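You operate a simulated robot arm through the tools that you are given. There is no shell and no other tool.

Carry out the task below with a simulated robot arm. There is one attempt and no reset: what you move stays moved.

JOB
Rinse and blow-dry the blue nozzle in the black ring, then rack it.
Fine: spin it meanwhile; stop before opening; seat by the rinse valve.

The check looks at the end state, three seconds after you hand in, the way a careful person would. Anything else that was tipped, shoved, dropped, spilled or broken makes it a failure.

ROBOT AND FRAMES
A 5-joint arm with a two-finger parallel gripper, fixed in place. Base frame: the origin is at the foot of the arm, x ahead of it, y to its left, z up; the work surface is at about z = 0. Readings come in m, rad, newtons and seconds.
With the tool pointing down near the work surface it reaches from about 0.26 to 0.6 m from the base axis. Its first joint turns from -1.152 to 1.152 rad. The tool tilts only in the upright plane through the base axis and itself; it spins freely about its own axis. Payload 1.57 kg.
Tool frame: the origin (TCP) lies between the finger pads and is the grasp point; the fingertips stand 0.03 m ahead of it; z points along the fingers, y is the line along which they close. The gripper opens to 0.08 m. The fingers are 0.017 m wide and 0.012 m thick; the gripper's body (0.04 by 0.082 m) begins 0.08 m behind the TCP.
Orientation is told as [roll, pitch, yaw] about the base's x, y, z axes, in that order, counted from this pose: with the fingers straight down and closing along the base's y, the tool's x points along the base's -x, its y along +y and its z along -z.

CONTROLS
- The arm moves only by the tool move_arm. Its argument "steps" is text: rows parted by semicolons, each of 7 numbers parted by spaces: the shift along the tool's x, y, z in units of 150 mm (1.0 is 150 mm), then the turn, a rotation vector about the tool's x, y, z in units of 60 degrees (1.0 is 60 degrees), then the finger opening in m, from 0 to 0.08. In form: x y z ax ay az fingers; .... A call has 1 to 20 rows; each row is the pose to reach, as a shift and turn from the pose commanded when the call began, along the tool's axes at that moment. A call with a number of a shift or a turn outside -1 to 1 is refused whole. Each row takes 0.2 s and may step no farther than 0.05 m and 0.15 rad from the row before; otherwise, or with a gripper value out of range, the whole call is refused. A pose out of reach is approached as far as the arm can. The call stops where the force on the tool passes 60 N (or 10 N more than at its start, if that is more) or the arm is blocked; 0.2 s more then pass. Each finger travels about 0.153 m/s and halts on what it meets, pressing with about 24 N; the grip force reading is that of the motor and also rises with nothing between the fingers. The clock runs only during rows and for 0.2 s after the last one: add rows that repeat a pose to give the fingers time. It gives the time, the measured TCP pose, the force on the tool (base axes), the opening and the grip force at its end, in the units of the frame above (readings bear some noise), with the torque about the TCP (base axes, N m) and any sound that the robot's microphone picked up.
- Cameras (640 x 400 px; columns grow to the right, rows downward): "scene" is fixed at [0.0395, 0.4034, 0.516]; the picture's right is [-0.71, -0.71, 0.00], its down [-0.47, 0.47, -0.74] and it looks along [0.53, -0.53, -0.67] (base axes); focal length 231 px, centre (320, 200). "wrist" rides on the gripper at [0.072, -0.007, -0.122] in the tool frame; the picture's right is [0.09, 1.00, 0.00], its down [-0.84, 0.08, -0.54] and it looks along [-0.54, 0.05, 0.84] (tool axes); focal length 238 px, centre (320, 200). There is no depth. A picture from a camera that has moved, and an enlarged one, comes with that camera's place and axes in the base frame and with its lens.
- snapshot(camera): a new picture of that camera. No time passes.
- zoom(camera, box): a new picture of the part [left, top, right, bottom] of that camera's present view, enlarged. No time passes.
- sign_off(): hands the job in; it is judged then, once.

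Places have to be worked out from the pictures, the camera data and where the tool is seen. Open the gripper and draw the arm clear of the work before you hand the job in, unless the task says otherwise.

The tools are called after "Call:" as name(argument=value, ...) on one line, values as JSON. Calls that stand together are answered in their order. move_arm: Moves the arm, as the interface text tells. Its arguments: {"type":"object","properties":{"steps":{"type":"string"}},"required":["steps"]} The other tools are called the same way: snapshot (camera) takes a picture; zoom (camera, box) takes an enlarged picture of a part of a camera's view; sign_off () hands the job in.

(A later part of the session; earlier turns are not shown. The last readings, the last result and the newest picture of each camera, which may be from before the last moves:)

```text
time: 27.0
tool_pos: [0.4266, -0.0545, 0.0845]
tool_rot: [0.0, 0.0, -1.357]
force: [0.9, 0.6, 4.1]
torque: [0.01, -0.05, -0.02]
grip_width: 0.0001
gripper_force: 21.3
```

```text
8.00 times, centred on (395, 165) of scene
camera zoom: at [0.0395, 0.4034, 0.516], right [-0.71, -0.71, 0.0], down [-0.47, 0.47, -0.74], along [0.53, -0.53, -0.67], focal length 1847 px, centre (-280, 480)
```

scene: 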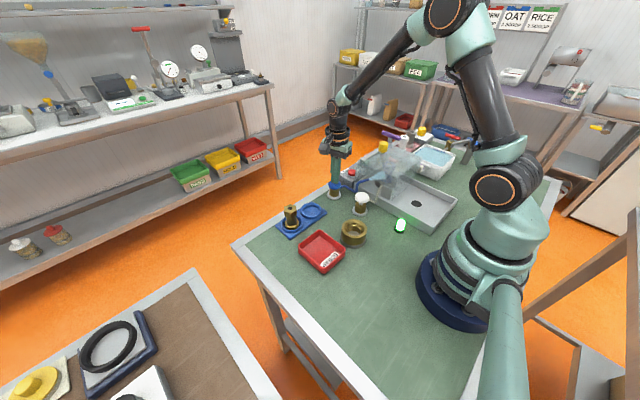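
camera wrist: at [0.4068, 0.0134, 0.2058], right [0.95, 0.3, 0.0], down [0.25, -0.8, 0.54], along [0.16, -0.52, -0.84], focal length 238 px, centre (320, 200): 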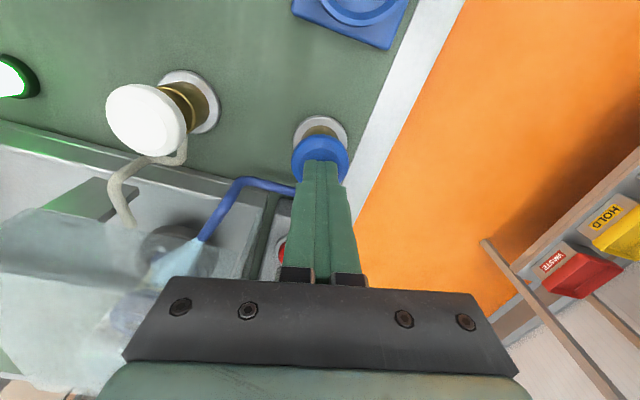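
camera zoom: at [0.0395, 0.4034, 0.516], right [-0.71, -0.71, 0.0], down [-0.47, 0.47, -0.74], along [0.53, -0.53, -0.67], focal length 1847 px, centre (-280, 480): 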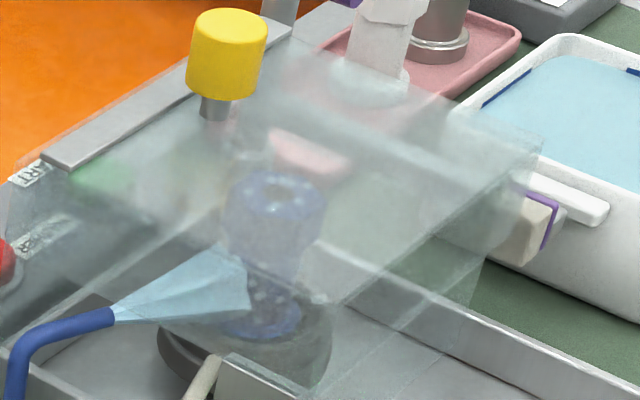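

The nozzle is clean and beaded with water, so I release the blue valve and check that the water stops.

Call:
move_arm(steps="0 0 -0.1 0 0 0 0; 0 0 -0.3 0 0 0 0; 0 0 -0.45 0 0 0 0")

Call:
zoom(camera="scene", box=[310, 130, 430, 220])

Call:
snapshot(camera="wrist")

```text
time: 27.8
tool_pos: [0.4267, -0.0539, 0.1519]
tool_rot: [0.0, 0.0, -1.357]
force: [-0.5, -0.1, 0.4]
torque: [0.02, 0.01, 0.01]
grip_width: 0.0001
gripper_force: 21.6
```

```text
4.44 times, centred on (370, 175) of scene
camera zoom: at [0.0395, 0.4034, 0.516], right [-0.71, -0.71, 0.0], down [-0.47, 0.47, -0.74], along [0.53, -0.53, -0.67], focal length 1026 px, centre (98, 311)
```

zoom: 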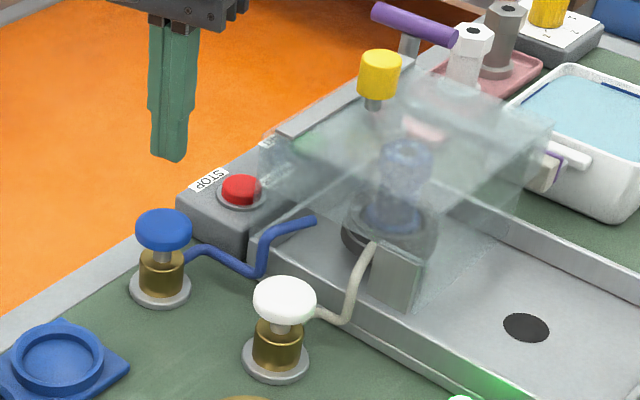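

```text
taken
camera wrist: at [0.4064, 0.0136, 0.2731], right [0.95, 0.3, 0.0], down [0.25, -0.8, 0.54], along [0.16, -0.52, -0.84], focal length 238 px, centre (320, 200)
```

wrist: 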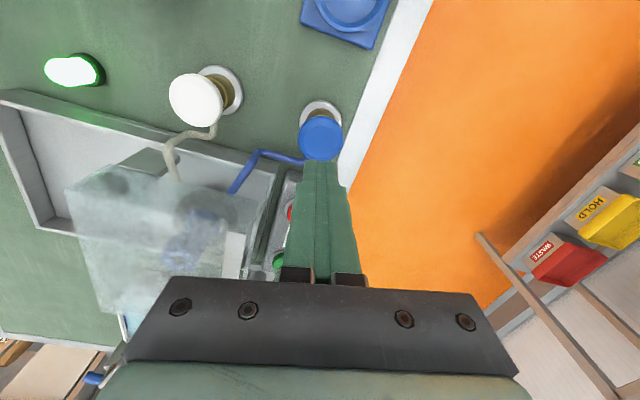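

The valve sprang back and the water has stopped. Next I go to the white valve at about (0.318, -0.052) for the air.

Call:
move_arm(steps="0.056 -0.235 0 0 0 0 0; 0.111 -0.47 0 0 0 0 0; 0.167 -0.705 0 0 0 0 0; 0.167 -0.705 0.2 0 0 0 0; 0.167 -0.705 0.33 0 0 0 0")

Call:
snapshot(camera="wrist")

Call:
zoom(camera="scene", box=[310, 130, 430, 220])

```text
time: 29.0
tool_pos: [0.3187, -0.0525, 0.1013]
tool_rot: [0.001, -0.001, -1.358]
force: [0.2, -0.4, -0.2]
torque: [0.01, -0.01, 0.02]
grip_width: 0.0001
gripper_force: 21.6
```

```text
taken
camera wrist: at [0.2977, 0.0156, 0.223], right [0.95, 0.3, 0.0], down [0.25, -0.8, 0.54], along [0.16, -0.52, -0.84], focal length 238 px, centre (320, 200)
```

wrist: 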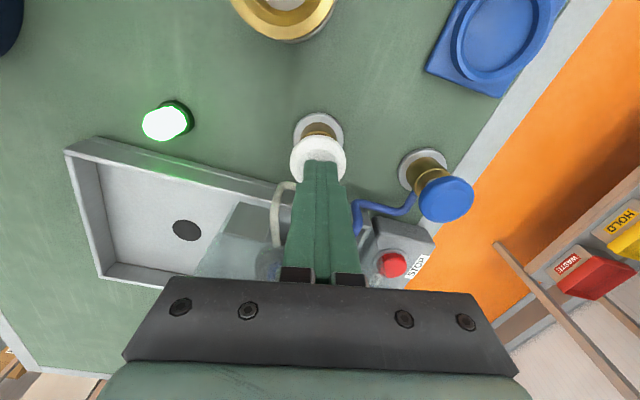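

```text
4.44 times, centred on (370, 175) of scene
camera zoom: at [0.0395, 0.4034, 0.516], right [-0.71, -0.71, 0.0], down [-0.47, 0.47, -0.74], along [0.53, -0.53, -0.67], focal length 1026 px, centre (98, 311)
```

zoom: 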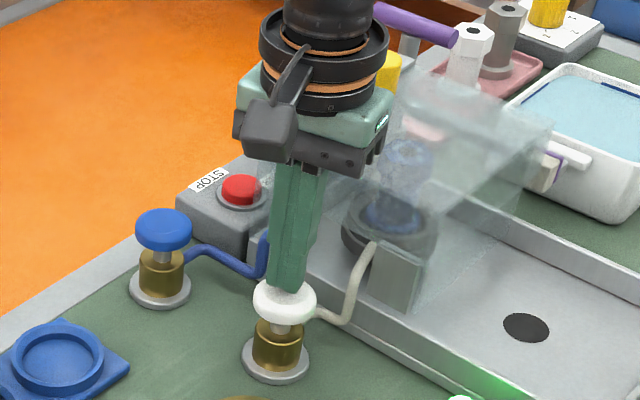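

I'm aligned over the white cap and press down the same distance as on the blue one.

Call:
move_arm(steps="0 0 0.05 0 0 0 0; 0 0 0.085 0 0 0 0; 0 0 0.10 0 0 0 0; 0 0 0.115 0 0 0 0")

Call:
zoom(camera="scene", box=[350, 130, 430, 195])

```text
time: 30.0
tool_pos: [0.3206, -0.0525, 0.0848]
tool_rot: [0.001, 0.001, -1.358]
force: [-1.1, -2.2, 4.9]
torque: [-0.02, 0.04, -0.03]
grip_width: 0.0
gripper_force: 21.5
heard: click
```

```text
6.15 times, centred on (390, 162) of scene
camera zoom: at [0.0395, 0.4034, 0.516], right [-0.71, -0.71, 0.0], down [-0.47, 0.47, -0.74], along [0.53, -0.53, -0.67], focal length 1420 px, centre (-111, 431)
```

zoom: 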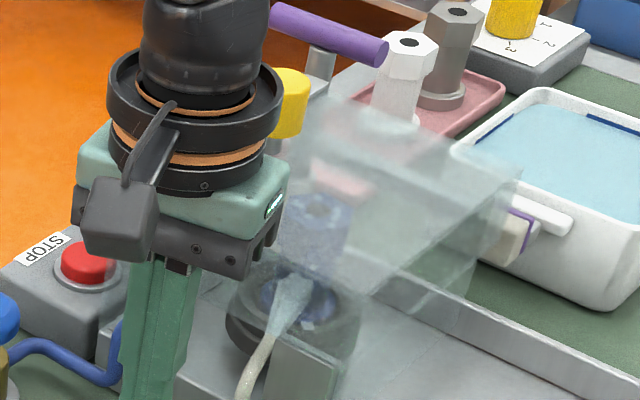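

The white valve clicked and an air jet is blowing onto the nozzle. I hold it for 4 s while the nozzle keeps turning.

Call:
move_arm(steps="0 0 0 0 0 0 0; 0 0 0 0 0 0 0; 0 0 0 0 0 0 0; 0 0 0 0 0 0 0; 0 0 0 0 0 0 0; 0 0 0 0 0 0 0; 0 0 0 0 0 0 0; 0 0 0 0 0 0 0; 0 0 0 0 0 0 0; 0 0 0 0 0 0 0; 0 0 0 0 0 0 0; 0 0 0 0 0 0 0; 0 0 0 0 0 0 0; 0 0 0 0 0 0 0; 0 0 0 0 0 0 0; 0 0 0 0 0 0 0; 0 0 0 0 0 0 0; 0 0 0 0 0 0 0; 0 0 0 0 0 0 0; 0 0 0 0 0 0 0")

Call:
zoom(camera="scene", box=[370, 140, 420, 190])

Call:
snapshot(camera="wrist")

```text
time: 34.2
tool_pos: [0.3191, -0.0516, 0.0846]
tool_rot: [0.0, 0.001, -1.358]
force: [0.5, 1.2, 4.3]
torque: [0.01, -0.01, 0.01]
grip_width: 0.0001
gripper_force: 21.3
```

```text
8.00 times, centred on (395, 165) of scene
camera zoom: at [0.0395, 0.4034, 0.516], right [-0.71, -0.71, 0.0], down [-0.47, 0.47, -0.74], along [0.53, -0.53, -0.67], focal length 1847 px, centre (-280, 480)
```

zoom: 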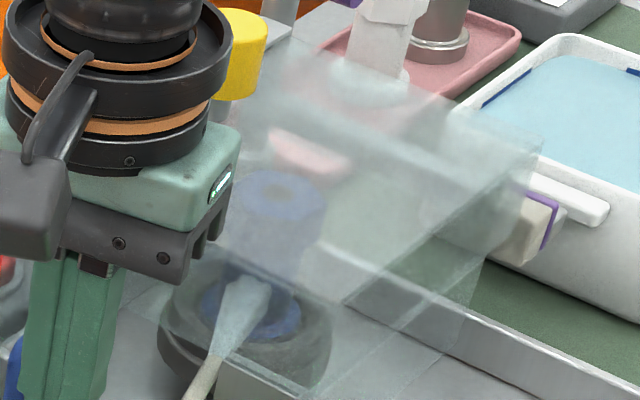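

```text
taken
camera wrist: at [0.2982, 0.0159, 0.2064], right [0.95, 0.3, 0.0], down [0.25, -0.8, 0.54], along [0.16, -0.52, -0.84], focal length 238 px, centre (320, 200)
```

wrist: 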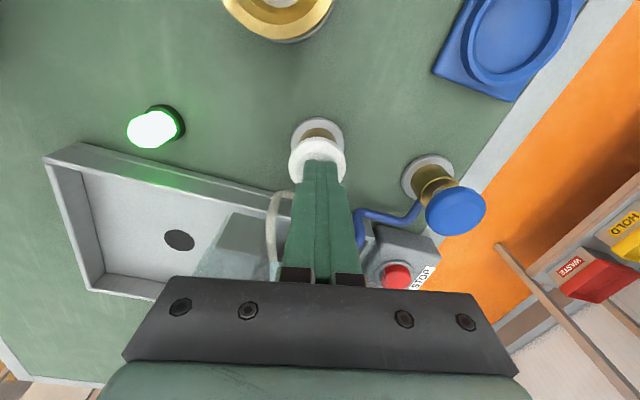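

The droplets on the head look gone, but the view is hazy, so I hold another 4 s to be safe.

Call:
move_arm(steps="0 0 0 0 0 0 0; 0 0 0 0 0 0 0; 0 0 0 0 0 0 0; 0 0 0 0 0 0 0; 0 0 0 0 0 0 0; 0 0 0 0 0 0 0; 0 0 0 0 0 0 0; 0 0 0 0 0 0 0; 0 0 0 0 0 0 0; 0 0 0 0 0 0 0; 0 0 0 0 0 0 0; 0 0 0 0 0 0 0; 0 0 0 0 0 0 0; 0 0 0 0 0 0 0; 0 0 0 0 0 0 0; 0 0 0 0 0 0 0; 0 0 0 0 0 0 0; 0 0 0 0 0 0 0; 0 0 0 0 0 0 0; 0 0 0 0 0 0 0")

Call:
zoom(camera="scene", box=[370, 140, 420, 190])

```text
time: 38.4
tool_pos: [0.3207, -0.0521, 0.0845]
tool_rot: [0.001, 0.0, -1.358]
force: [1.4, -0.4, 3.6]
torque: [0.0, -0.02, -0.03]
grip_width: 0.0001
gripper_force: 21.1
```

```text
8.00 times, centred on (395, 165) of scene
camera zoom: at [0.0395, 0.4034, 0.516], right [-0.71, -0.71, 0.0], down [-0.47, 0.47, -0.74], along [0.53, -0.53, -0.67], focal length 1847 px, centre (-280, 480)
```

zoom: 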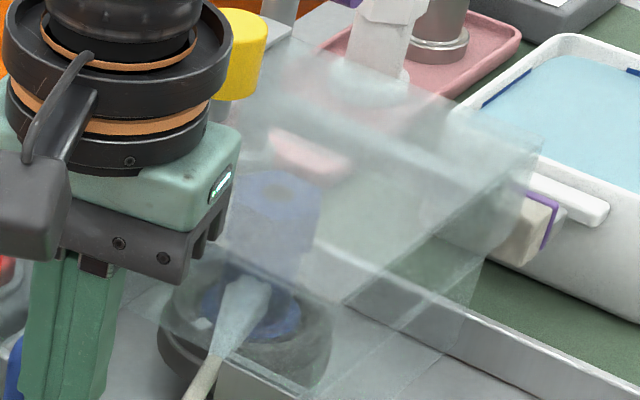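

I release the white valve by lifting, then inspect the nozzle with the arm out of the way.

Call:
move_arm(steps="0 0 -0.1 0 0 0 0; 0 0 -0.3 0 0 0 0; 0 0 -0.6 0 0 0 0; 0 0 -0.85 0 0 0 0; 0 0.3 -0.88 0 0 0 0; 0 0.6 -0.88 0 0 0 0")

Call:
zoom(camera="scene", box=[350, 135, 430, 195])

Call:
zoom(camera="scene", box=[310, 130, 430, 240])

Call:
snapshot(camera="wrist")

```text
time: 39.8
tool_pos: [0.4067, -0.0339, 0.2171]
tool_rot: [0.0, 0.001, -1.356]
force: [0.2, -0.4, -0.5]
torque: [0.01, 0.02, -0.02]
grip_width: 0.0001
gripper_force: 21.2
```

```text
6.67 times, centred on (390, 165) of scene
camera zoom: at [0.0395, 0.4034, 0.516], right [-0.71, -0.71, 0.0], down [-0.47, 0.47, -0.74], along [0.53, -0.53, -0.67], focal length 1539 px, centre (-147, 433)
```

zoom: 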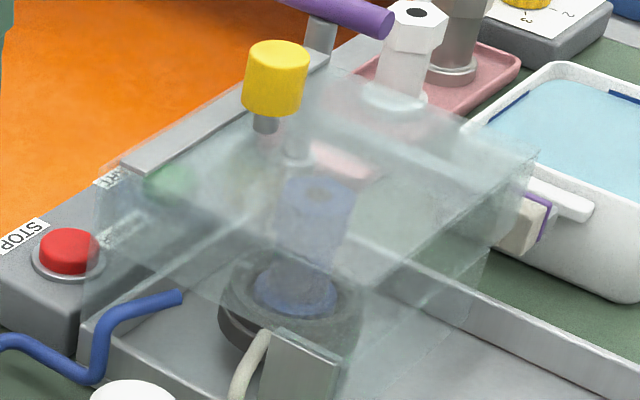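

```text
3.64 times, centred on (370, 185) of scene
camera zoom: at [0.0395, 0.4034, 0.516], right [-0.71, -0.71, 0.0], down [-0.47, 0.47, -0.74], along [0.53, -0.53, -0.67], focal length 839 px, centre (138, 254)
```

zoom: 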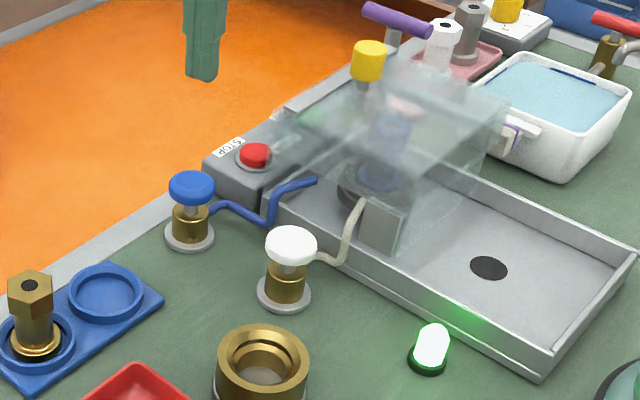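

```text
taken
camera wrist: at [0.3855, 0.0348, 0.338], right [0.95, 0.3, 0.0], down [0.25, -0.8, 0.54], along [0.16, -0.52, -0.84], focal length 238 px, centre (320, 200)
```

wrist: 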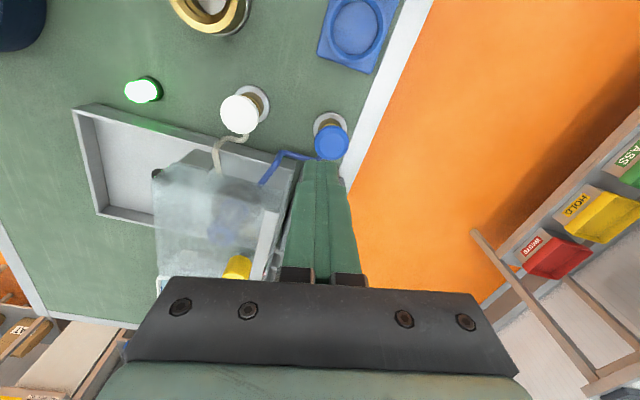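

The nozzle looks clean and free of droplets. I move over STOP at about (0.435, -0.157) and take a look at the nozzle from above on the way.

Call:
move_arm(steps="-0.281 0.006 0 0 0 0 0; -0.562 0.012 0 0 0 0 0; -0.843 0.017 0 0 0 0 0")

Call:
zoom(camera="wrist", box=[80, 20, 340, 240])

Call:
zoom(camera="wrist", box=[150, 80, 270, 200])

```text
time: 40.6
tool_pos: [0.4356, -0.1566, 0.216]
tool_rot: [-0.001, -0.001, -1.358]
force: [-0.2, -0.8, -0.1]
torque: [0.0, -0.02, -0.03]
grip_width: 0.0001
gripper_force: 21.3
```

```text
1.82 times, centred on (210, 130) of wrist
camera zoom: at [0.4154, -0.0886, 0.3375], right [0.95, 0.3, 0.0], down [0.25, -0.8, 0.54], along [0.16, -0.52, -0.84], focal length 433 px, centre (520, 327)
```

zoom: 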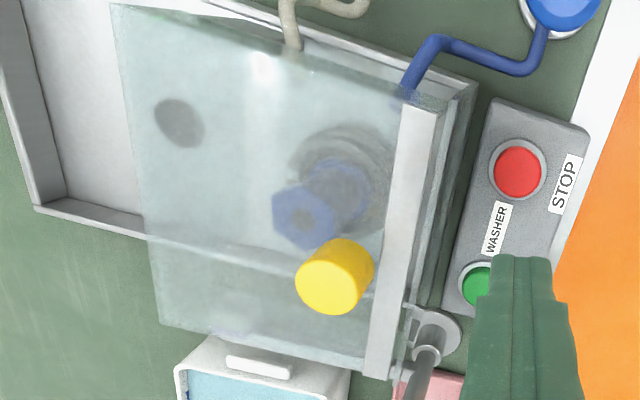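

```text
3.33 times, centred on (210, 140) of wrist
camera zoom: at [0.4154, -0.0886, 0.3375], right [0.95, 0.3, 0.0], down [0.25, -0.8, 0.54], along [0.16, -0.52, -0.84], focal length 794 px, centre (687, 400)
```

zoom: 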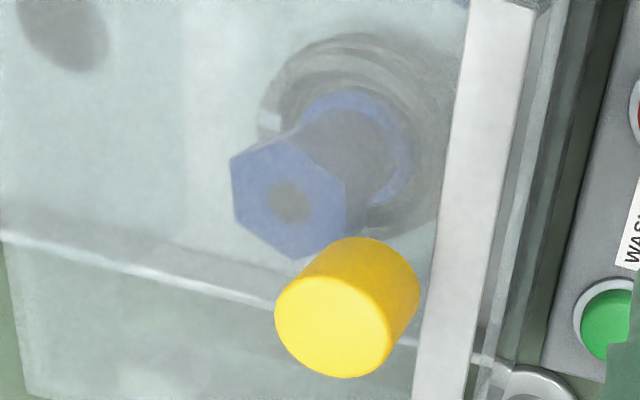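

The nozzle is clean and dry, with a blue head and flange. I come down on STOP.

Call:
move_arm(steps="0 0 0.3 0 0 0 0; 0 0 0.6 0 0 0 0; 0 0 0.8 0 0 0 0; 0 0 0.88 0 0 0 0; 0 0 0.93 0 0 0 0; 0 0 0.96 0 0 0 0; 0 0 0.98 0 0 0 0")

```text
time: 42.2
tool_pos: [0.4378, -0.1558, 0.0705]
tool_rot: [0.0, 0.0, -1.359]
force: [-4.2, 1.1, 9.2]
torque: [0.04, 0.13, -0.01]
grip_width: 0.0001
gripper_force: 21.4
heard: click
```

STOP clicked. I lift clear and wait a few seconds for the spin to run down, checking the lamp.

Call:
move_arm(steps="0 0 -0.2 0 0 0 0; 0 0 -0.5 0 0 0 0; 0 0 -0.8 0 0 0 0; 0 0 -0.98 0 0 0 0; 0 0 -0.98 0 0 0 0; 0 0 -0.98 0 0 0 0; 0 0 -0.98 0 0 0 0; 0 0 -0.98 0 0 0 0; 0 0 -0.98 0 0 0 0; 0 0 -0.98 0 0 0 0")

Call:
snapshot(camera="scene")

Call:
zoom(camera="wrist", box=[150, 80, 270, 200])

```text
time: 44.4
tool_pos: [0.4376, -0.1582, 0.2194]
tool_rot: [-0.002, 0.001, -1.359]
force: [0.7, -0.9, -0.5]
torque: [0.05, 0.01, 0.02]
grip_width: 0.0002
gripper_force: 21.4
```

```text
taken
```

scene: 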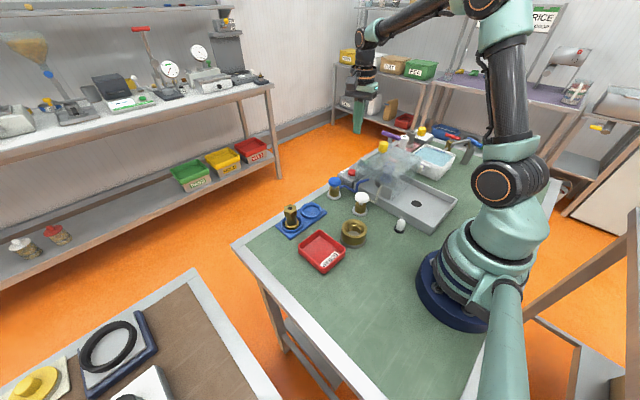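

```text
3.33 times, centred on (210, 140) of wrist
camera zoom: at [0.4162, -0.0885, 0.339], right [0.95, 0.3, 0.0], down [0.25, -0.8, 0.54], along [0.16, -0.52, -0.84], focal length 794 px, centre (687, 400)
```

zoom: 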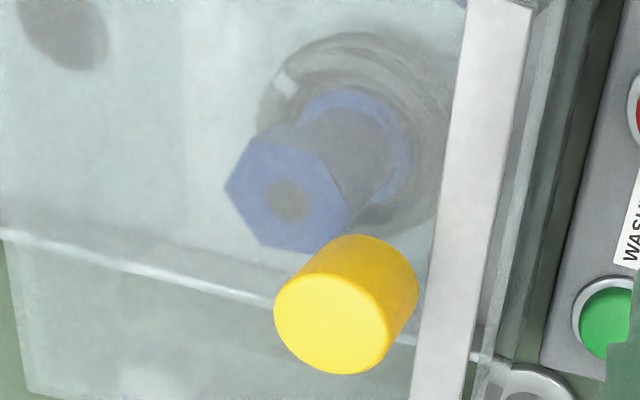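

The lamp is off. I now raise, open the fingers to about 55 mm and come over the yellow hood knob (about 0.362, -0.199, top ≈ 0.167) while spinning towards yaw 0, so the fingers will close along y.

Call:
move_arm(steps="0 0 -0.2 0 0 -0.14 0; -0.027 -0.092 -0.2 0 0 -0.28 0.02; -0.053 -0.184 -0.2 0 0 -0.42 0.04; -0.08 -0.276 -0.2 0 0 -0.56 0.055; -0.106 -0.368 -0.2 0 0 -0.70 0.055; -0.133 -0.46 -0.2 0 0 -0.84 0.055; -0.159 -0.552 -0.2 0 0 -0.98 0.055")

Call:
snapshot(camera="wrist")

```text
time: 46.0
tool_pos: [0.3604, -0.1974, 0.2471]
tool_rot: [0.0, 0.0, -0.331]
force: [-0.3, 0.3, 0.3]
torque: [-0.01, -0.02, 0.0]
grip_width: 0.055
gripper_force: 0.1
```

```text
taken
camera wrist: at [0.2908, -0.1813, 0.368], right [0.24, 0.97, 0.0], down [0.82, -0.2, 0.54], along [0.53, -0.13, -0.84], focal length 238 px, centre (320, 200)
```

wrist: 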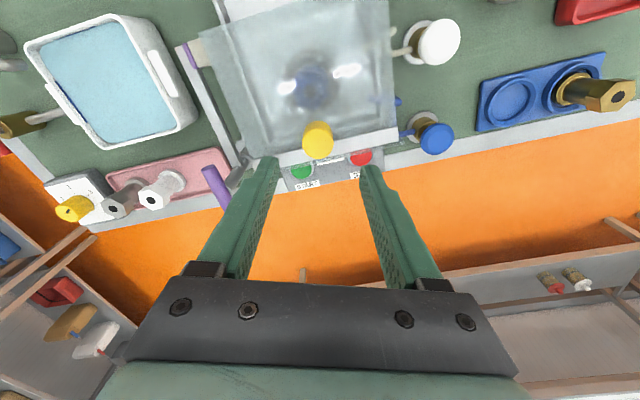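

I finish the spin to yaw 0 and check the alignment with the knob.

Call:
move_arm(steps="0 0 0 0 0 -0.105 0.055; 0 0 0 0 0 -0.21 0.055; 0 0 0 0 0 -0.316 0.055")

Call:
zoom(camera="wrist", box=[200, 40, 440, 200])

Call:
zoom(camera="scene", box=[340, 80, 440, 190])

```text
time: 46.8
tool_pos: [0.3597, -0.1972, 0.2471]
tool_rot: [0.0, 0.0, 0.002]
force: [-0.1, 0.5, -0.2]
torque: [0.01, -0.01, -0.01]
grip_width: 0.0551
gripper_force: 0.0
```

```text
2.50 times, centred on (320, 120) of wrist
camera zoom: at [0.2891, -0.2046, 0.3684], right [-0.09, 1.0, 0.0], down [0.84, 0.08, 0.54], along [0.54, 0.05, -0.84], focal length 596 px, centre (320, 400)
```

zoom: 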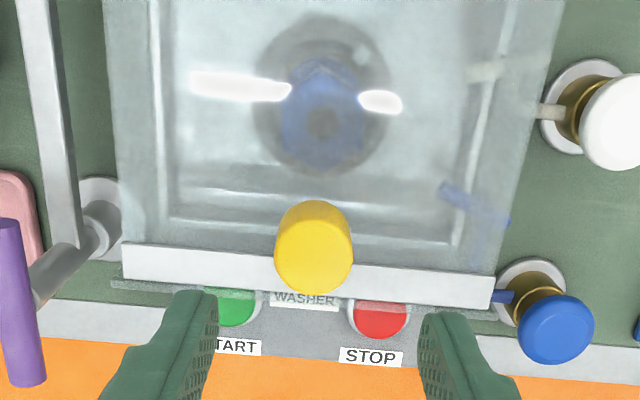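

```text
3.64 times, centred on (390, 135) of scene
camera zoom: at [0.0395, 0.4034, 0.516], right [-0.71, -0.71, 0.0], down [-0.47, 0.47, -0.74], along [0.53, -0.53, -0.67], focal length 839 px, centre (66, 436)
```

zoom: 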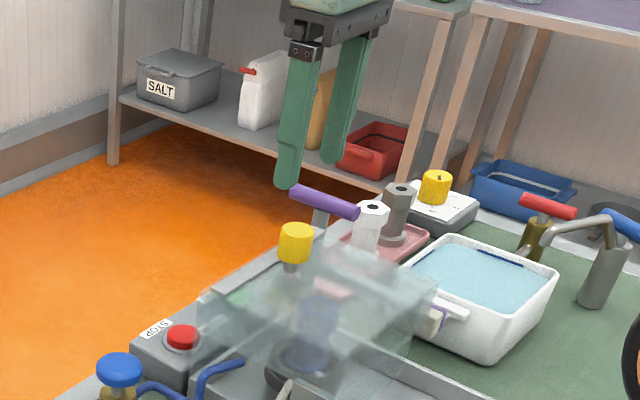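

The knob's centre is about (0.361, -0.200). I shift slightly and come down around it with the tips just above the hood's top at about 0.14.

Call:
move_arm(steps="-0.007 -0.02 0.17 0 0 0 0.055; -0.007 -0.02 0.34 0 0 0 0.055; -0.007 -0.02 0.44 0 0 0 0.055; -0.007 -0.02 0.50 0 0 0 0.055")

Call:
snapshot(camera="wrist")

Call:
zoom(camera="scene", box=[340, 100, 440, 190])

```text
time: 47.8
tool_pos: [0.362, -0.2015, 0.1719]
tool_rot: [-0.001, 0.001, -0.002]
force: [-1.1, 0.8, -0.1]
torque: [0.04, -0.01, 0.03]
grip_width: 0.0552
gripper_force: 0.1
```

```text
taken
camera wrist: at [0.2902, -0.208, 0.2928], right [-0.09, 1.0, 0.0], down [0.84, 0.08, 0.54], along [0.54, 0.05, -0.84], focal length 238 px, centre (320, 200)
```

wrist: 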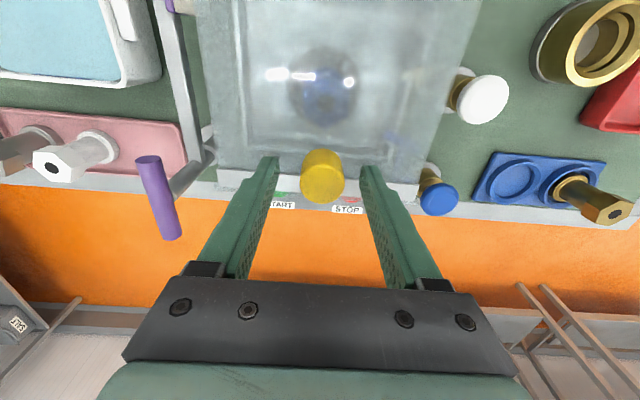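

```text
4.44 times, centred on (390, 145) of scene
camera zoom: at [0.0395, 0.4034, 0.516], right [-0.71, -0.71, 0.0], down [-0.47, 0.47, -0.74], along [0.53, -0.53, -0.67], focal length 1026 px, centre (9, 444)
```

zoom: 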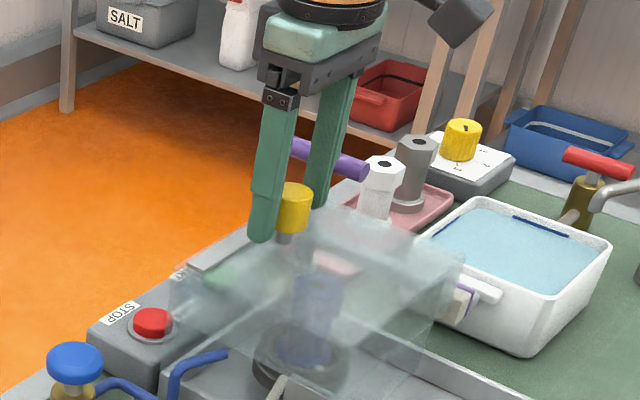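

The knob is centred between the fingers, so I close on it.

Call:
move_arm(steps="0 0 0 0 0 0 0.0; 0 0 0 0 0 0 0.0; 0 0 0 0 0 0 0.0")

Call:
zoom(camera="scene", box=[340, 100, 440, 190])

```text
time: 48.6
tool_pos: [0.3615, -0.2001, 0.1713]
tool_rot: [0.002, 0.001, 0.001]
force: [0.8, 22.0, 1.0]
torque: [0.19, -0.59, -0.06]
grip_width: 0.0276
gripper_force: 38.3
```

```text
4.44 times, centred on (390, 145) of scene
camera zoom: at [0.0395, 0.4034, 0.516], right [-0.71, -0.71, 0.0], down [-0.47, 0.47, -0.74], along [0.53, -0.53, -0.67], focal length 1026 px, centre (9, 444)
```

zoom: 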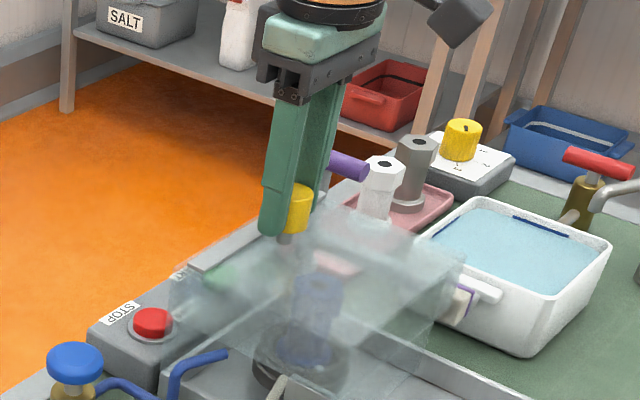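

The knob is gripped (28 mm), but there is a 22 N sideways load because I'm slightly off-centre. I shift +1.5 mm in y to relieve it.

Call:
move_arm(steps="0 0.005 0 0 0 0 0.0; 0 0.01 0 0 0 0 0.0; 0 0.01 0 0 0 0 0.0")

```text
time: 49.4
tool_pos: [0.3625, -0.1994, 0.171]
tool_rot: [0.0, 0.001, -0.003]
force: [-0.7, 3.6, -3.6]
torque: [0.14, 1.2, -0.04]
grip_width: 0.0279
gripper_force: 37.9
```

The side load is relieved. I try a small lift along an arc about the suspected rear hinge (up 4 mm, back 5 mm) and read the forces.

Call:
move_arm(steps="0.016 0 -0.014 0 0 0 0.0; 0.033 0 -0.028 0 0 0 0.0; 0.033 0 -0.028 0 0 0 0.0")

Call:
zoom(camera="scene", box=[340, 100, 440, 190])

```text
time: 50.2
tool_pos: [0.3571, -0.2007, 0.175]
tool_rot: [0.0, 0.001, -0.003]
force: [0.1, -10.9, -32.8]
torque: [-0.68, 0.04, 0.03]
grip_width: 0.0277
gripper_force: 38.2
```

```text
4.44 times, centred on (390, 145) of scene
camera zoom: at [0.0396, 0.4033, 0.516], right [-0.71, -0.71, 0.0], down [-0.47, 0.47, -0.74], along [0.53, -0.53, -0.67], focal length 1026 px, centre (9, 444)
```

zoom: 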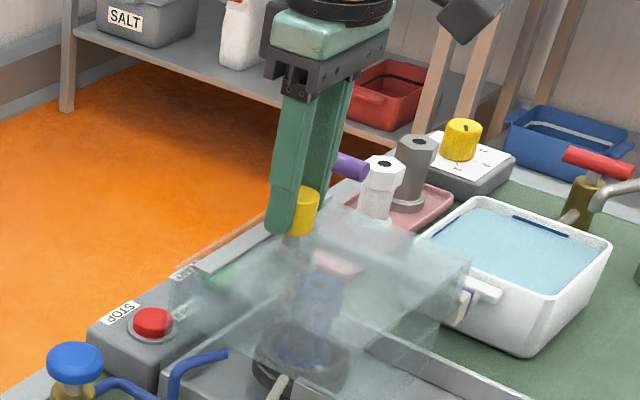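

The hood didn't tilt: Fz loaded to -33 N while it slid freely back with no x-force, so it's a sliding hood that moves towards the base. I ease the lift off again and then slide a short way back.

Call:
move_arm(steps="0 0 0.014 0 0 0 0.0; 0 0.005 0.028 0 0 0 0.0; 0 0.005 0.028 0 0 0 0.0")

```text
time: 51.0
tool_pos: [0.3598, -0.1994, 0.1753]
tool_rot: [-0.006, -0.009, -0.002]
force: [1.8, -9.9, 25.7]
torque: [0.35, 0.72, 0.08]
grip_width: 0.0277
gripper_force: 38.2
```

Unexpected: the tool did not come back down (26 N upward) and x moved forward a little, so I look at the hood closely before doing more.

Call:
zoom(camera="scene", box=[340, 100, 440, 190])

Call:
snapshot(camera="wrist")

Call:
zoom(camera="scene", box=[340, 140, 430, 210])

```text
4.44 times, centred on (390, 145) of scene
camera zoom: at [0.0394, 0.4034, 0.516], right [-0.71, -0.71, 0.0], down [-0.47, 0.47, -0.75], along [0.53, -0.53, -0.67], focal length 1026 px, centre (9, 444)
```

zoom: 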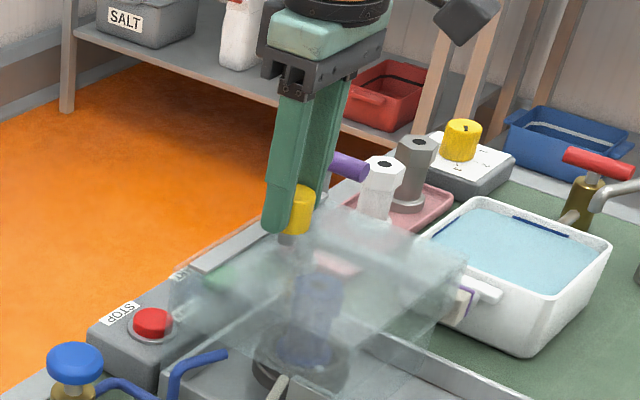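

```text
taken
camera wrist: at [0.2865, -0.2061, 0.2958], right [-0.09, 1.0, -0.01], down [0.83, 0.08, 0.55], along [0.55, 0.04, -0.84], focal length 238 px, centre (320, 200)
```

wrist: 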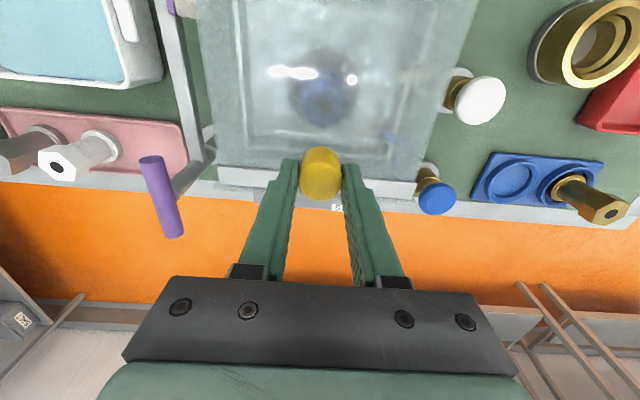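

```text
5.71 times, centred on (385, 175) of scene
camera zoom: at [0.0394, 0.4034, 0.516], right [-0.71, -0.71, 0.0], down [-0.47, 0.47, -0.75], along [0.53, -0.53, -0.67], focal length 1319 px, centre (-51, 343)
```

zoom: 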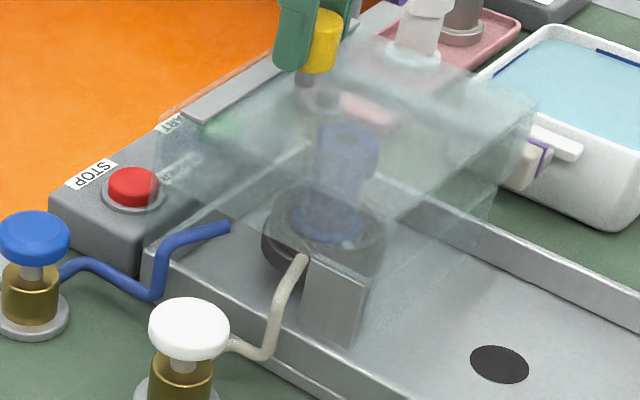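

I hold still for a moment to get steady readings.

Call:
move_arm(steps="0 0 0 0 0 0 0.0; 0 0 0 0 0 0 0.0; 0 0 0 0 0 0 0.0")

Call:
zoom(camera="wrist", box=[180, 60, 460, 220])

```text
time: 51.8
tool_pos: [0.36, -0.1997, 0.1742]
tool_rot: [-0.003, -0.008, -0.003]
force: [2.3, -10.0, 31.5]
torque: [0.26, -0.39, -0.02]
grip_width: 0.0274
gripper_force: 38.0
```

```text
2.29 times, centred on (320, 140) of wrist
camera zoom: at [0.2865, -0.2062, 0.2949], right [-0.09, 1.0, -0.01], down [0.83, 0.08, 0.55], along [0.55, 0.05, -0.84], focal length 545 px, centre (320, 337)
```

zoom: 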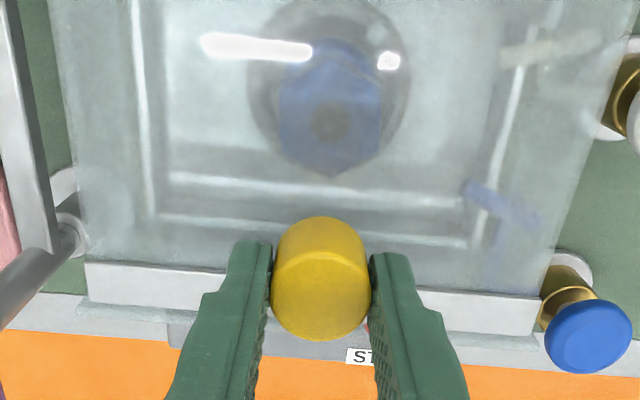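

The ±33 N swing within 1 mm is just grip friction along the knob, meaning the knob is held rigidly in z but ran freely in -x: a sliding hood. I take the z load off and slide 1.5 cm back as a test.

Call:
move_arm(steps="0 0 -0.009 0 0 0 0.0; 0 0.005 -0.016 0 0 0 0.0; 0.033 0.005 -0.016 0 0 0 0.0; 0.066 0.005 -0.016 0 0 0 0.0; 0.1 0.005 -0.016 0 0 0 0.0")

Call:
zoom(camera="scene", box=[340, 110, 440, 190])

```text
time: 53.0
tool_pos: [0.3425, -0.2007, 0.1737]
tool_rot: [-0.005, -0.006, -0.008]
force: [0.1, -46.6, -14.4]
torque: [-0.41, 0.27, 0.1]
grip_width: 0.0279
gripper_force: 38.4
```

```text
5.00 times, centred on (390, 150) of scene
camera zoom: at [0.0396, 0.4033, 0.516], right [-0.71, -0.71, 0.0], down [-0.47, 0.47, -0.74], along [0.53, -0.53, -0.67], focal length 1154 px, centre (-30, 450)
```

zoom: 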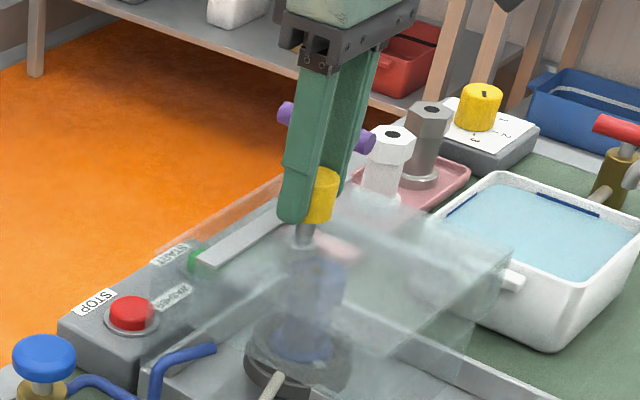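

It's a lid sliding back on the fixed box, moving easily in x, but I've built up -47 N sideways. I shift the command about 3 mm towards -y to relieve that before going on.

Call:
move_arm(steps="0 -0.007 0 0 0 0 0.0; 0 -0.014 0 0 0 0 0.0; 0 -0.02 0 0 0 0 0.0; 0 -0.02 0 0 0 0 0.0")

```text
time: 54.0
tool_pos: [0.3421, -0.1998, 0.1738]
tool_rot: [0.001, 0.0, -0.001]
force: [0.9, -14.4, -7.4]
torque: [-0.01, -1.14, -0.01]
grip_width: 0.0276
gripper_force: 37.7
```

The side load is down to -14 N. I trim another 1 mm and slide 3 cm further back.

Call:
move_arm(steps="0 -0.007 0 0 0 0 0.0; 0.067 -0.007 0 0 0 0 0.0; 0.133 -0.007 0 0 0 0 0.0; 0.2 -0.007 0 0 0 0 0.0; 0.2 -0.007 0 0 0 0 0.0")

Call:
zoom(camera="scene", box=[340, 110, 440, 190])

```text
time: 55.2
tool_pos: [0.3116, -0.2007, 0.1739]
tool_rot: [0.004, 0.007, 0.0]
force: [-0.5, 28.5, 7.1]
torque: [0.16, 0.28, 0.0]
grip_width: 0.0276
gripper_force: 38.8
```

```text
5.00 times, centred on (390, 150) of scene
camera zoom: at [0.0395, 0.4034, 0.516], right [-0.71, -0.71, 0.0], down [-0.47, 0.47, -0.74], along [0.53, -0.53, -0.67], focal length 1154 px, centre (-30, 450)
```

zoom: 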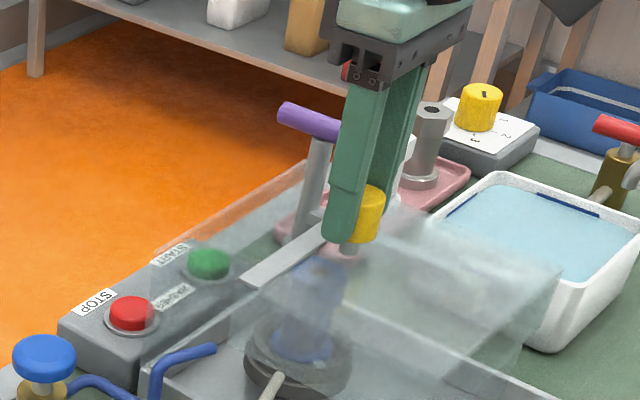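

The lid slides well. The side load is now +28 N, so I trim +1.8 mm in y and slide another 4 cm.

Call:
move_arm(steps="0 0.012 0 0 0 0 0.0; 0.067 0.012 0 0 0 0 0.0; 0.133 0.012 0 0 0 0 0.0; 0.2 0.012 0 0 0 0 0.0; 0.267 0.012 0 0 0 0 0.0; 0.267 0.012 0 0 0 0 0.0")

Call:
zoom(camera="scene", box=[340, 110, 440, 190])

```text
time: 56.6
tool_pos: [0.2713, -0.1989, 0.1739]
tool_rot: [0.0, 0.0, -0.003]
force: [0.1, -6.2, -8.4]
torque: [0.48, 0.57, -0.04]
grip_width: 0.0275
gripper_force: 38.4
```

```text
5.00 times, centred on (390, 150) of scene
camera zoom: at [0.0395, 0.4033, 0.516], right [-0.71, -0.71, 0.0], down [-0.47, 0.47, -0.74], along [0.53, -0.53, -0.67], focal length 1154 px, centre (-30, 450)
```

zoom: 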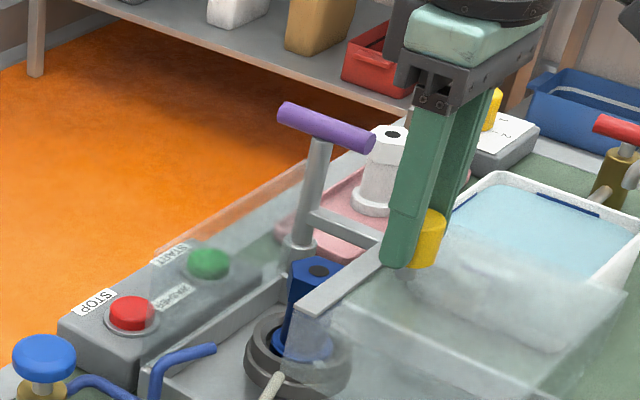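

The blue nozzle is coming clear of the lid and side loads are small. I slide about 4.5 cm further.

Call:
move_arm(steps="0.067 -0.003 0 0 0 0 0.0; 0.133 -0.003 0 0 0 0 0.0; 0.2 -0.003 0 0 0 0 0.0; 0.267 -0.003 0 0 0 0 0.0; 0.3 -0.003 0 0 0 0 0.0; 0.3 -0.003 0 0 0 0 0.0")

Call:
zoom(camera="scene", box=[340, 110, 460, 200])

```text
time: 58.0
tool_pos: [0.2275, -0.2001, 0.1739]
tool_rot: [0.0, 0.0, -0.002]
force: [-0.9, -2.4, -11.3]
torque: [-0.5, 0.41, 0.1]
grip_width: 0.0275
gripper_force: 38.1
```

```text
4.44 times, centred on (400, 155) of scene
camera zoom: at [0.0395, 0.4033, 0.516], right [-0.71, -0.71, 0.0], down [-0.47, 0.47, -0.74], along [0.53, -0.53, -0.67], focal length 1026 px, centre (-36, 400)
```

zoom: 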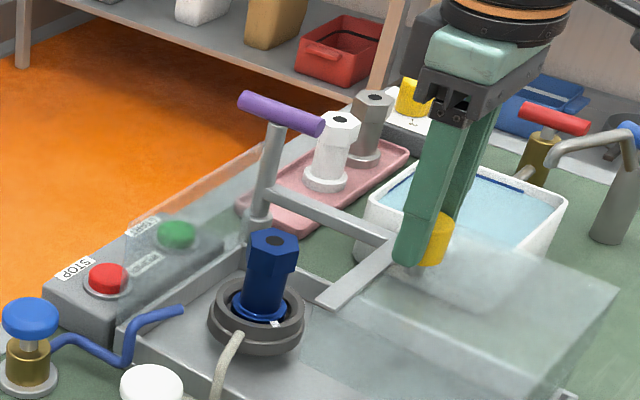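

The nozzle is fully exposed and the lid's front edge is now at about x = 0.257. I open the fingers to release the knob and rise straight up.

Call:
move_arm(steps="0 0 0 0 0 0 0.055; 0 0 0 0 0 0 0.055; 0 0 -0.15 0 0 0 0.055; 0 0 -0.35 0 0 0 0.055; 0 0 -0.6 0 0 0 0.055")

Call:
snapshot(camera="wrist")

Call:
zoom(camera="scene", box=[340, 110, 480, 210])

Call:
zoom(camera="scene", box=[370, 145, 430, 195])

```text
time: 59.2
tool_pos: [0.2257, -0.1988, 0.2638]
tool_rot: [0.001, 0.0, -0.001]
force: [0.7, -0.8, 0.0]
torque: [0.0, -0.03, -0.04]
grip_width: 0.055
gripper_force: 0.1
```

```text
taken
camera wrist: at [0.1549, -0.2065, 0.3855], right [-0.09, 1.0, 0.0], down [0.84, 0.08, 0.54], along [0.54, 0.05, -0.84], focal length 238 px, centre (320, 200)
```

wrist: 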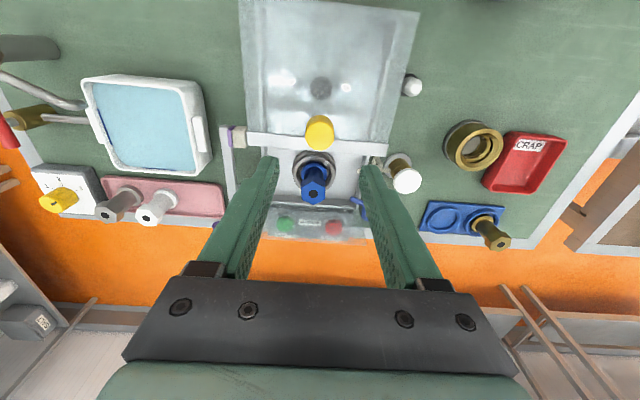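

```text
4.00 times, centred on (410, 160) of scene
camera zoom: at [0.0395, 0.4034, 0.516], right [-0.71, -0.71, 0.0], down [-0.47, 0.47, -0.74], along [0.53, -0.53, -0.67], focal length 923 px, centre (-40, 360)
```

zoom: 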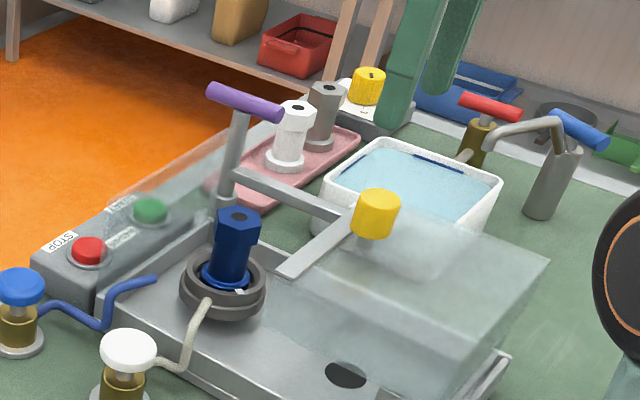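

```text
8.00 times, centred on (400, 170) of scene
camera zoom: at [0.0395, 0.4034, 0.516], right [-0.71, -0.71, 0.0], down [-0.47, 0.47, -0.74], along [0.53, -0.53, -0.67], focal length 1847 px, centre (-320, 440)
```

zoom: 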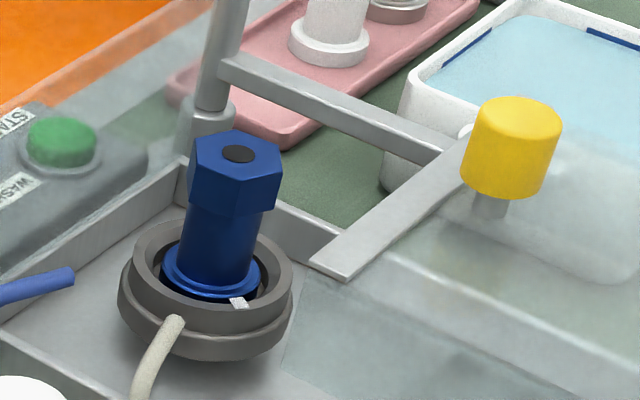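

The nozzle is uncovered, clean and dry. I zoom in from both cameras to locate it precisely.

Call:
zoom(camera="wrist", box=[260, 130, 380, 220])

Call:
zoom(camera="wrist", box=[410, 180, 530, 260])

Call:
zoom(camera="scene", box=[270, 190, 350, 250])

```text
4.44 times, centred on (320, 175) of wrist
camera zoom: at [0.1549, -0.2065, 0.3855], right [-0.09, 1.0, 0.0], down [0.84, 0.08, 0.54], along [0.54, 0.05, -0.84], focal length 1059 px, centre (320, 311)
```

zoom: 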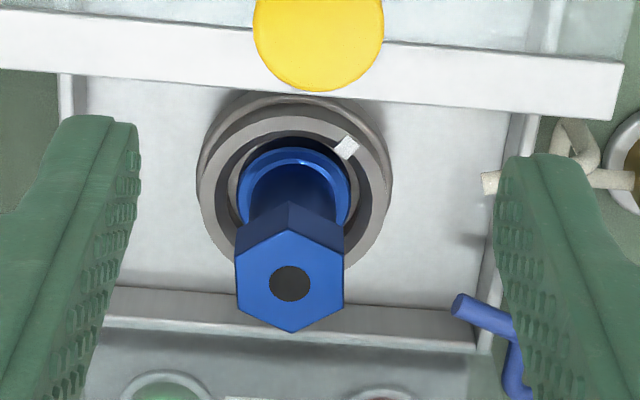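

```text
5.00 times, centred on (470, 220) of wrist
camera zoom: at [0.1549, -0.2065, 0.3855], right [-0.09, 1.0, 0.0], down [0.84, 0.08, 0.54], along [0.54, 0.05, -0.84], focal length 1192 px, centre (-430, 100)
```

zoom: 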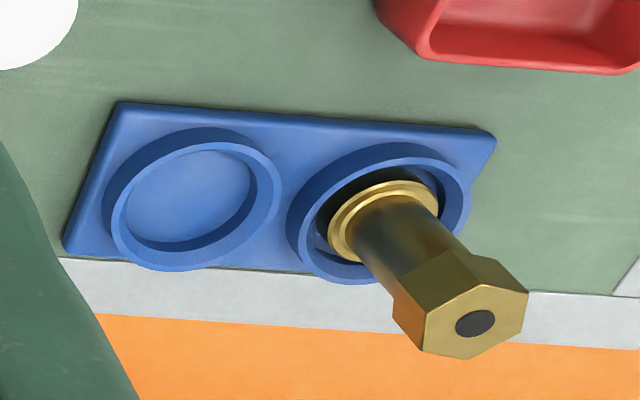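

```text
6.67 times, centred on (310, 220) of scene
camera zoom: at [0.0395, 0.4034, 0.516], right [-0.71, -0.71, 0.0], down [-0.47, 0.47, -0.74], along [0.53, -0.53, -0.67], focal length 1539 px, centre (387, 67)
```

zoom: 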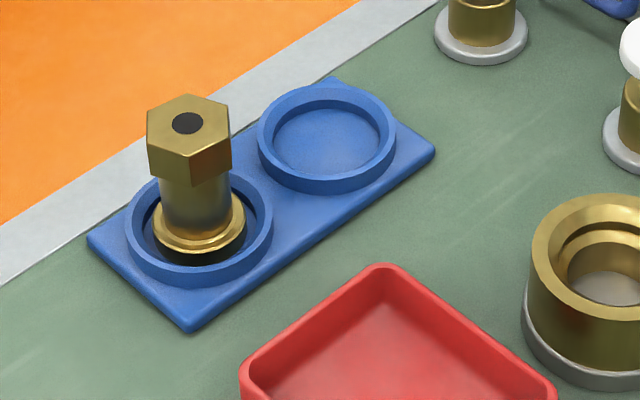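

I place the nozzle's axis at (0.325, -0.200), head top z ≈ 0.105, hex flats facing about ±y (5° off), so a yaw of -55° also meets a pair of flats. I move over it, spinning to that angle with the fingers at 60 mm.

Call:
move_arm(steps="-0.095 -0.002 0 0 0 0.13 0.06; -0.19 -0.003 0 0 0 0.26 0.06; -0.284 -0.005 0 0 0 0.39 0.06; -0.378 -0.006 0 0 0 0.52 0.06; -0.473 -0.008 0 0 0 0.65 0.06; -0.568 -0.009 0 0 0 0.78 0.06; -0.662 -0.011 0 0 0 0.913 0.06")

Call:
snapshot(camera="wrist")

Call:
zoom(camera="wrist", box=[240, 80, 400, 200])

```text
time: 60.8
tool_pos: [0.3262, -0.2012, 0.2645]
tool_rot: [0.0, 0.0, -0.959]
force: [0.4, -0.9, 0.5]
torque: [-0.04, -0.01, -0.02]
grip_width: 0.0602
gripper_force: 0.1
```

```text
taken
camera wrist: at [0.2802, -0.1468, 0.3854], right [0.76, 0.65, 0.0], down [0.54, -0.64, 0.54], along [0.35, -0.41, -0.84], focal length 238 px, centre (320, 200)
```

wrist: 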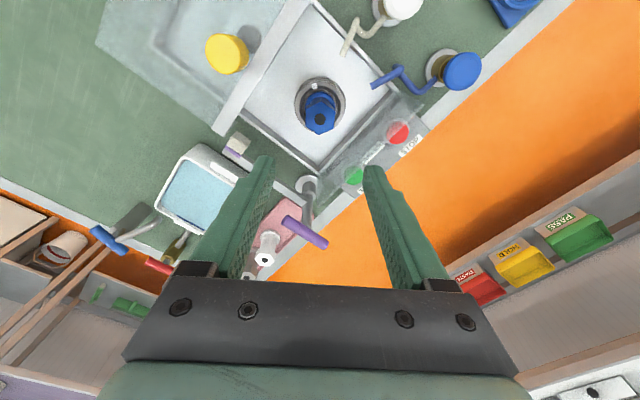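

```text
3.33 times, centred on (320, 140) of wrist
camera zoom: at [0.2802, -0.1468, 0.3854], right [0.76, 0.65, 0.0], down [0.54, -0.64, 0.54], along [0.35, -0.41, -0.84], focal length 794 px, centre (320, 400)
```

zoom: 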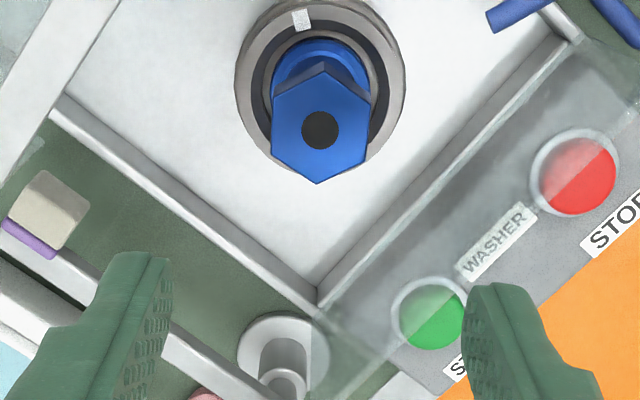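

The hex is centred and its flats line up with the fingers. I descend to TCP z ≈ 0.15 (tips at 0.12, just above the head) and check again.

Call:
move_arm(steps="0.007 0.002 0.25 0 0 0 0.06; 0.007 0.002 0.5 0 0 0 0.06; 0.007 0.002 0.75 0 0 0 0.06")

Call:
snapshot(camera="wrist")

Call:
zoom(camera="scene", box=[350, 110, 450, 200])

```text
time: 61.6
tool_pos: [0.3255, -0.2009, 0.1514]
tool_rot: [0.0, 0.0, -0.956]
force: [0.4, 0.6, -0.5]
torque: [0.0, -0.01, -0.03]
grip_width: 0.0598
gripper_force: 0.1
```

```text
taken
camera wrist: at [0.279, -0.1464, 0.2721], right [0.76, 0.65, 0.0], down [0.55, -0.64, 0.54], along [0.35, -0.41, -0.84], focal length 238 px, centre (320, 200)
```

wrist: 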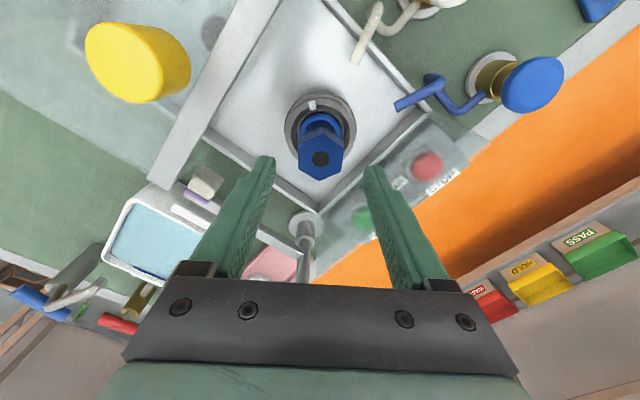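

```text
4.44 times, centred on (400, 155) of scene
camera zoom: at [0.0395, 0.4034, 0.516], right [-0.71, -0.71, 0.0], down [-0.47, 0.47, -0.74], along [0.53, -0.53, -0.67], focal length 1026 px, centre (-36, 400)
```

zoom: 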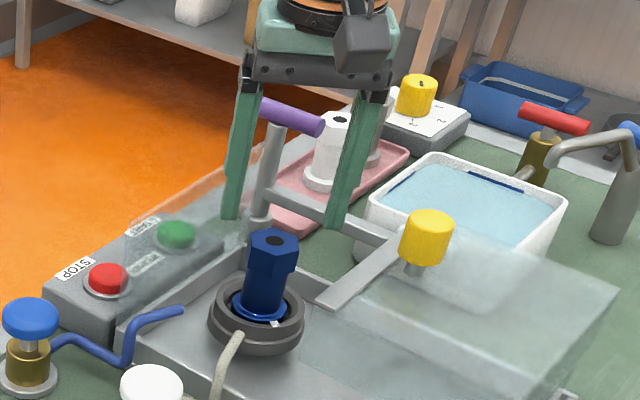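

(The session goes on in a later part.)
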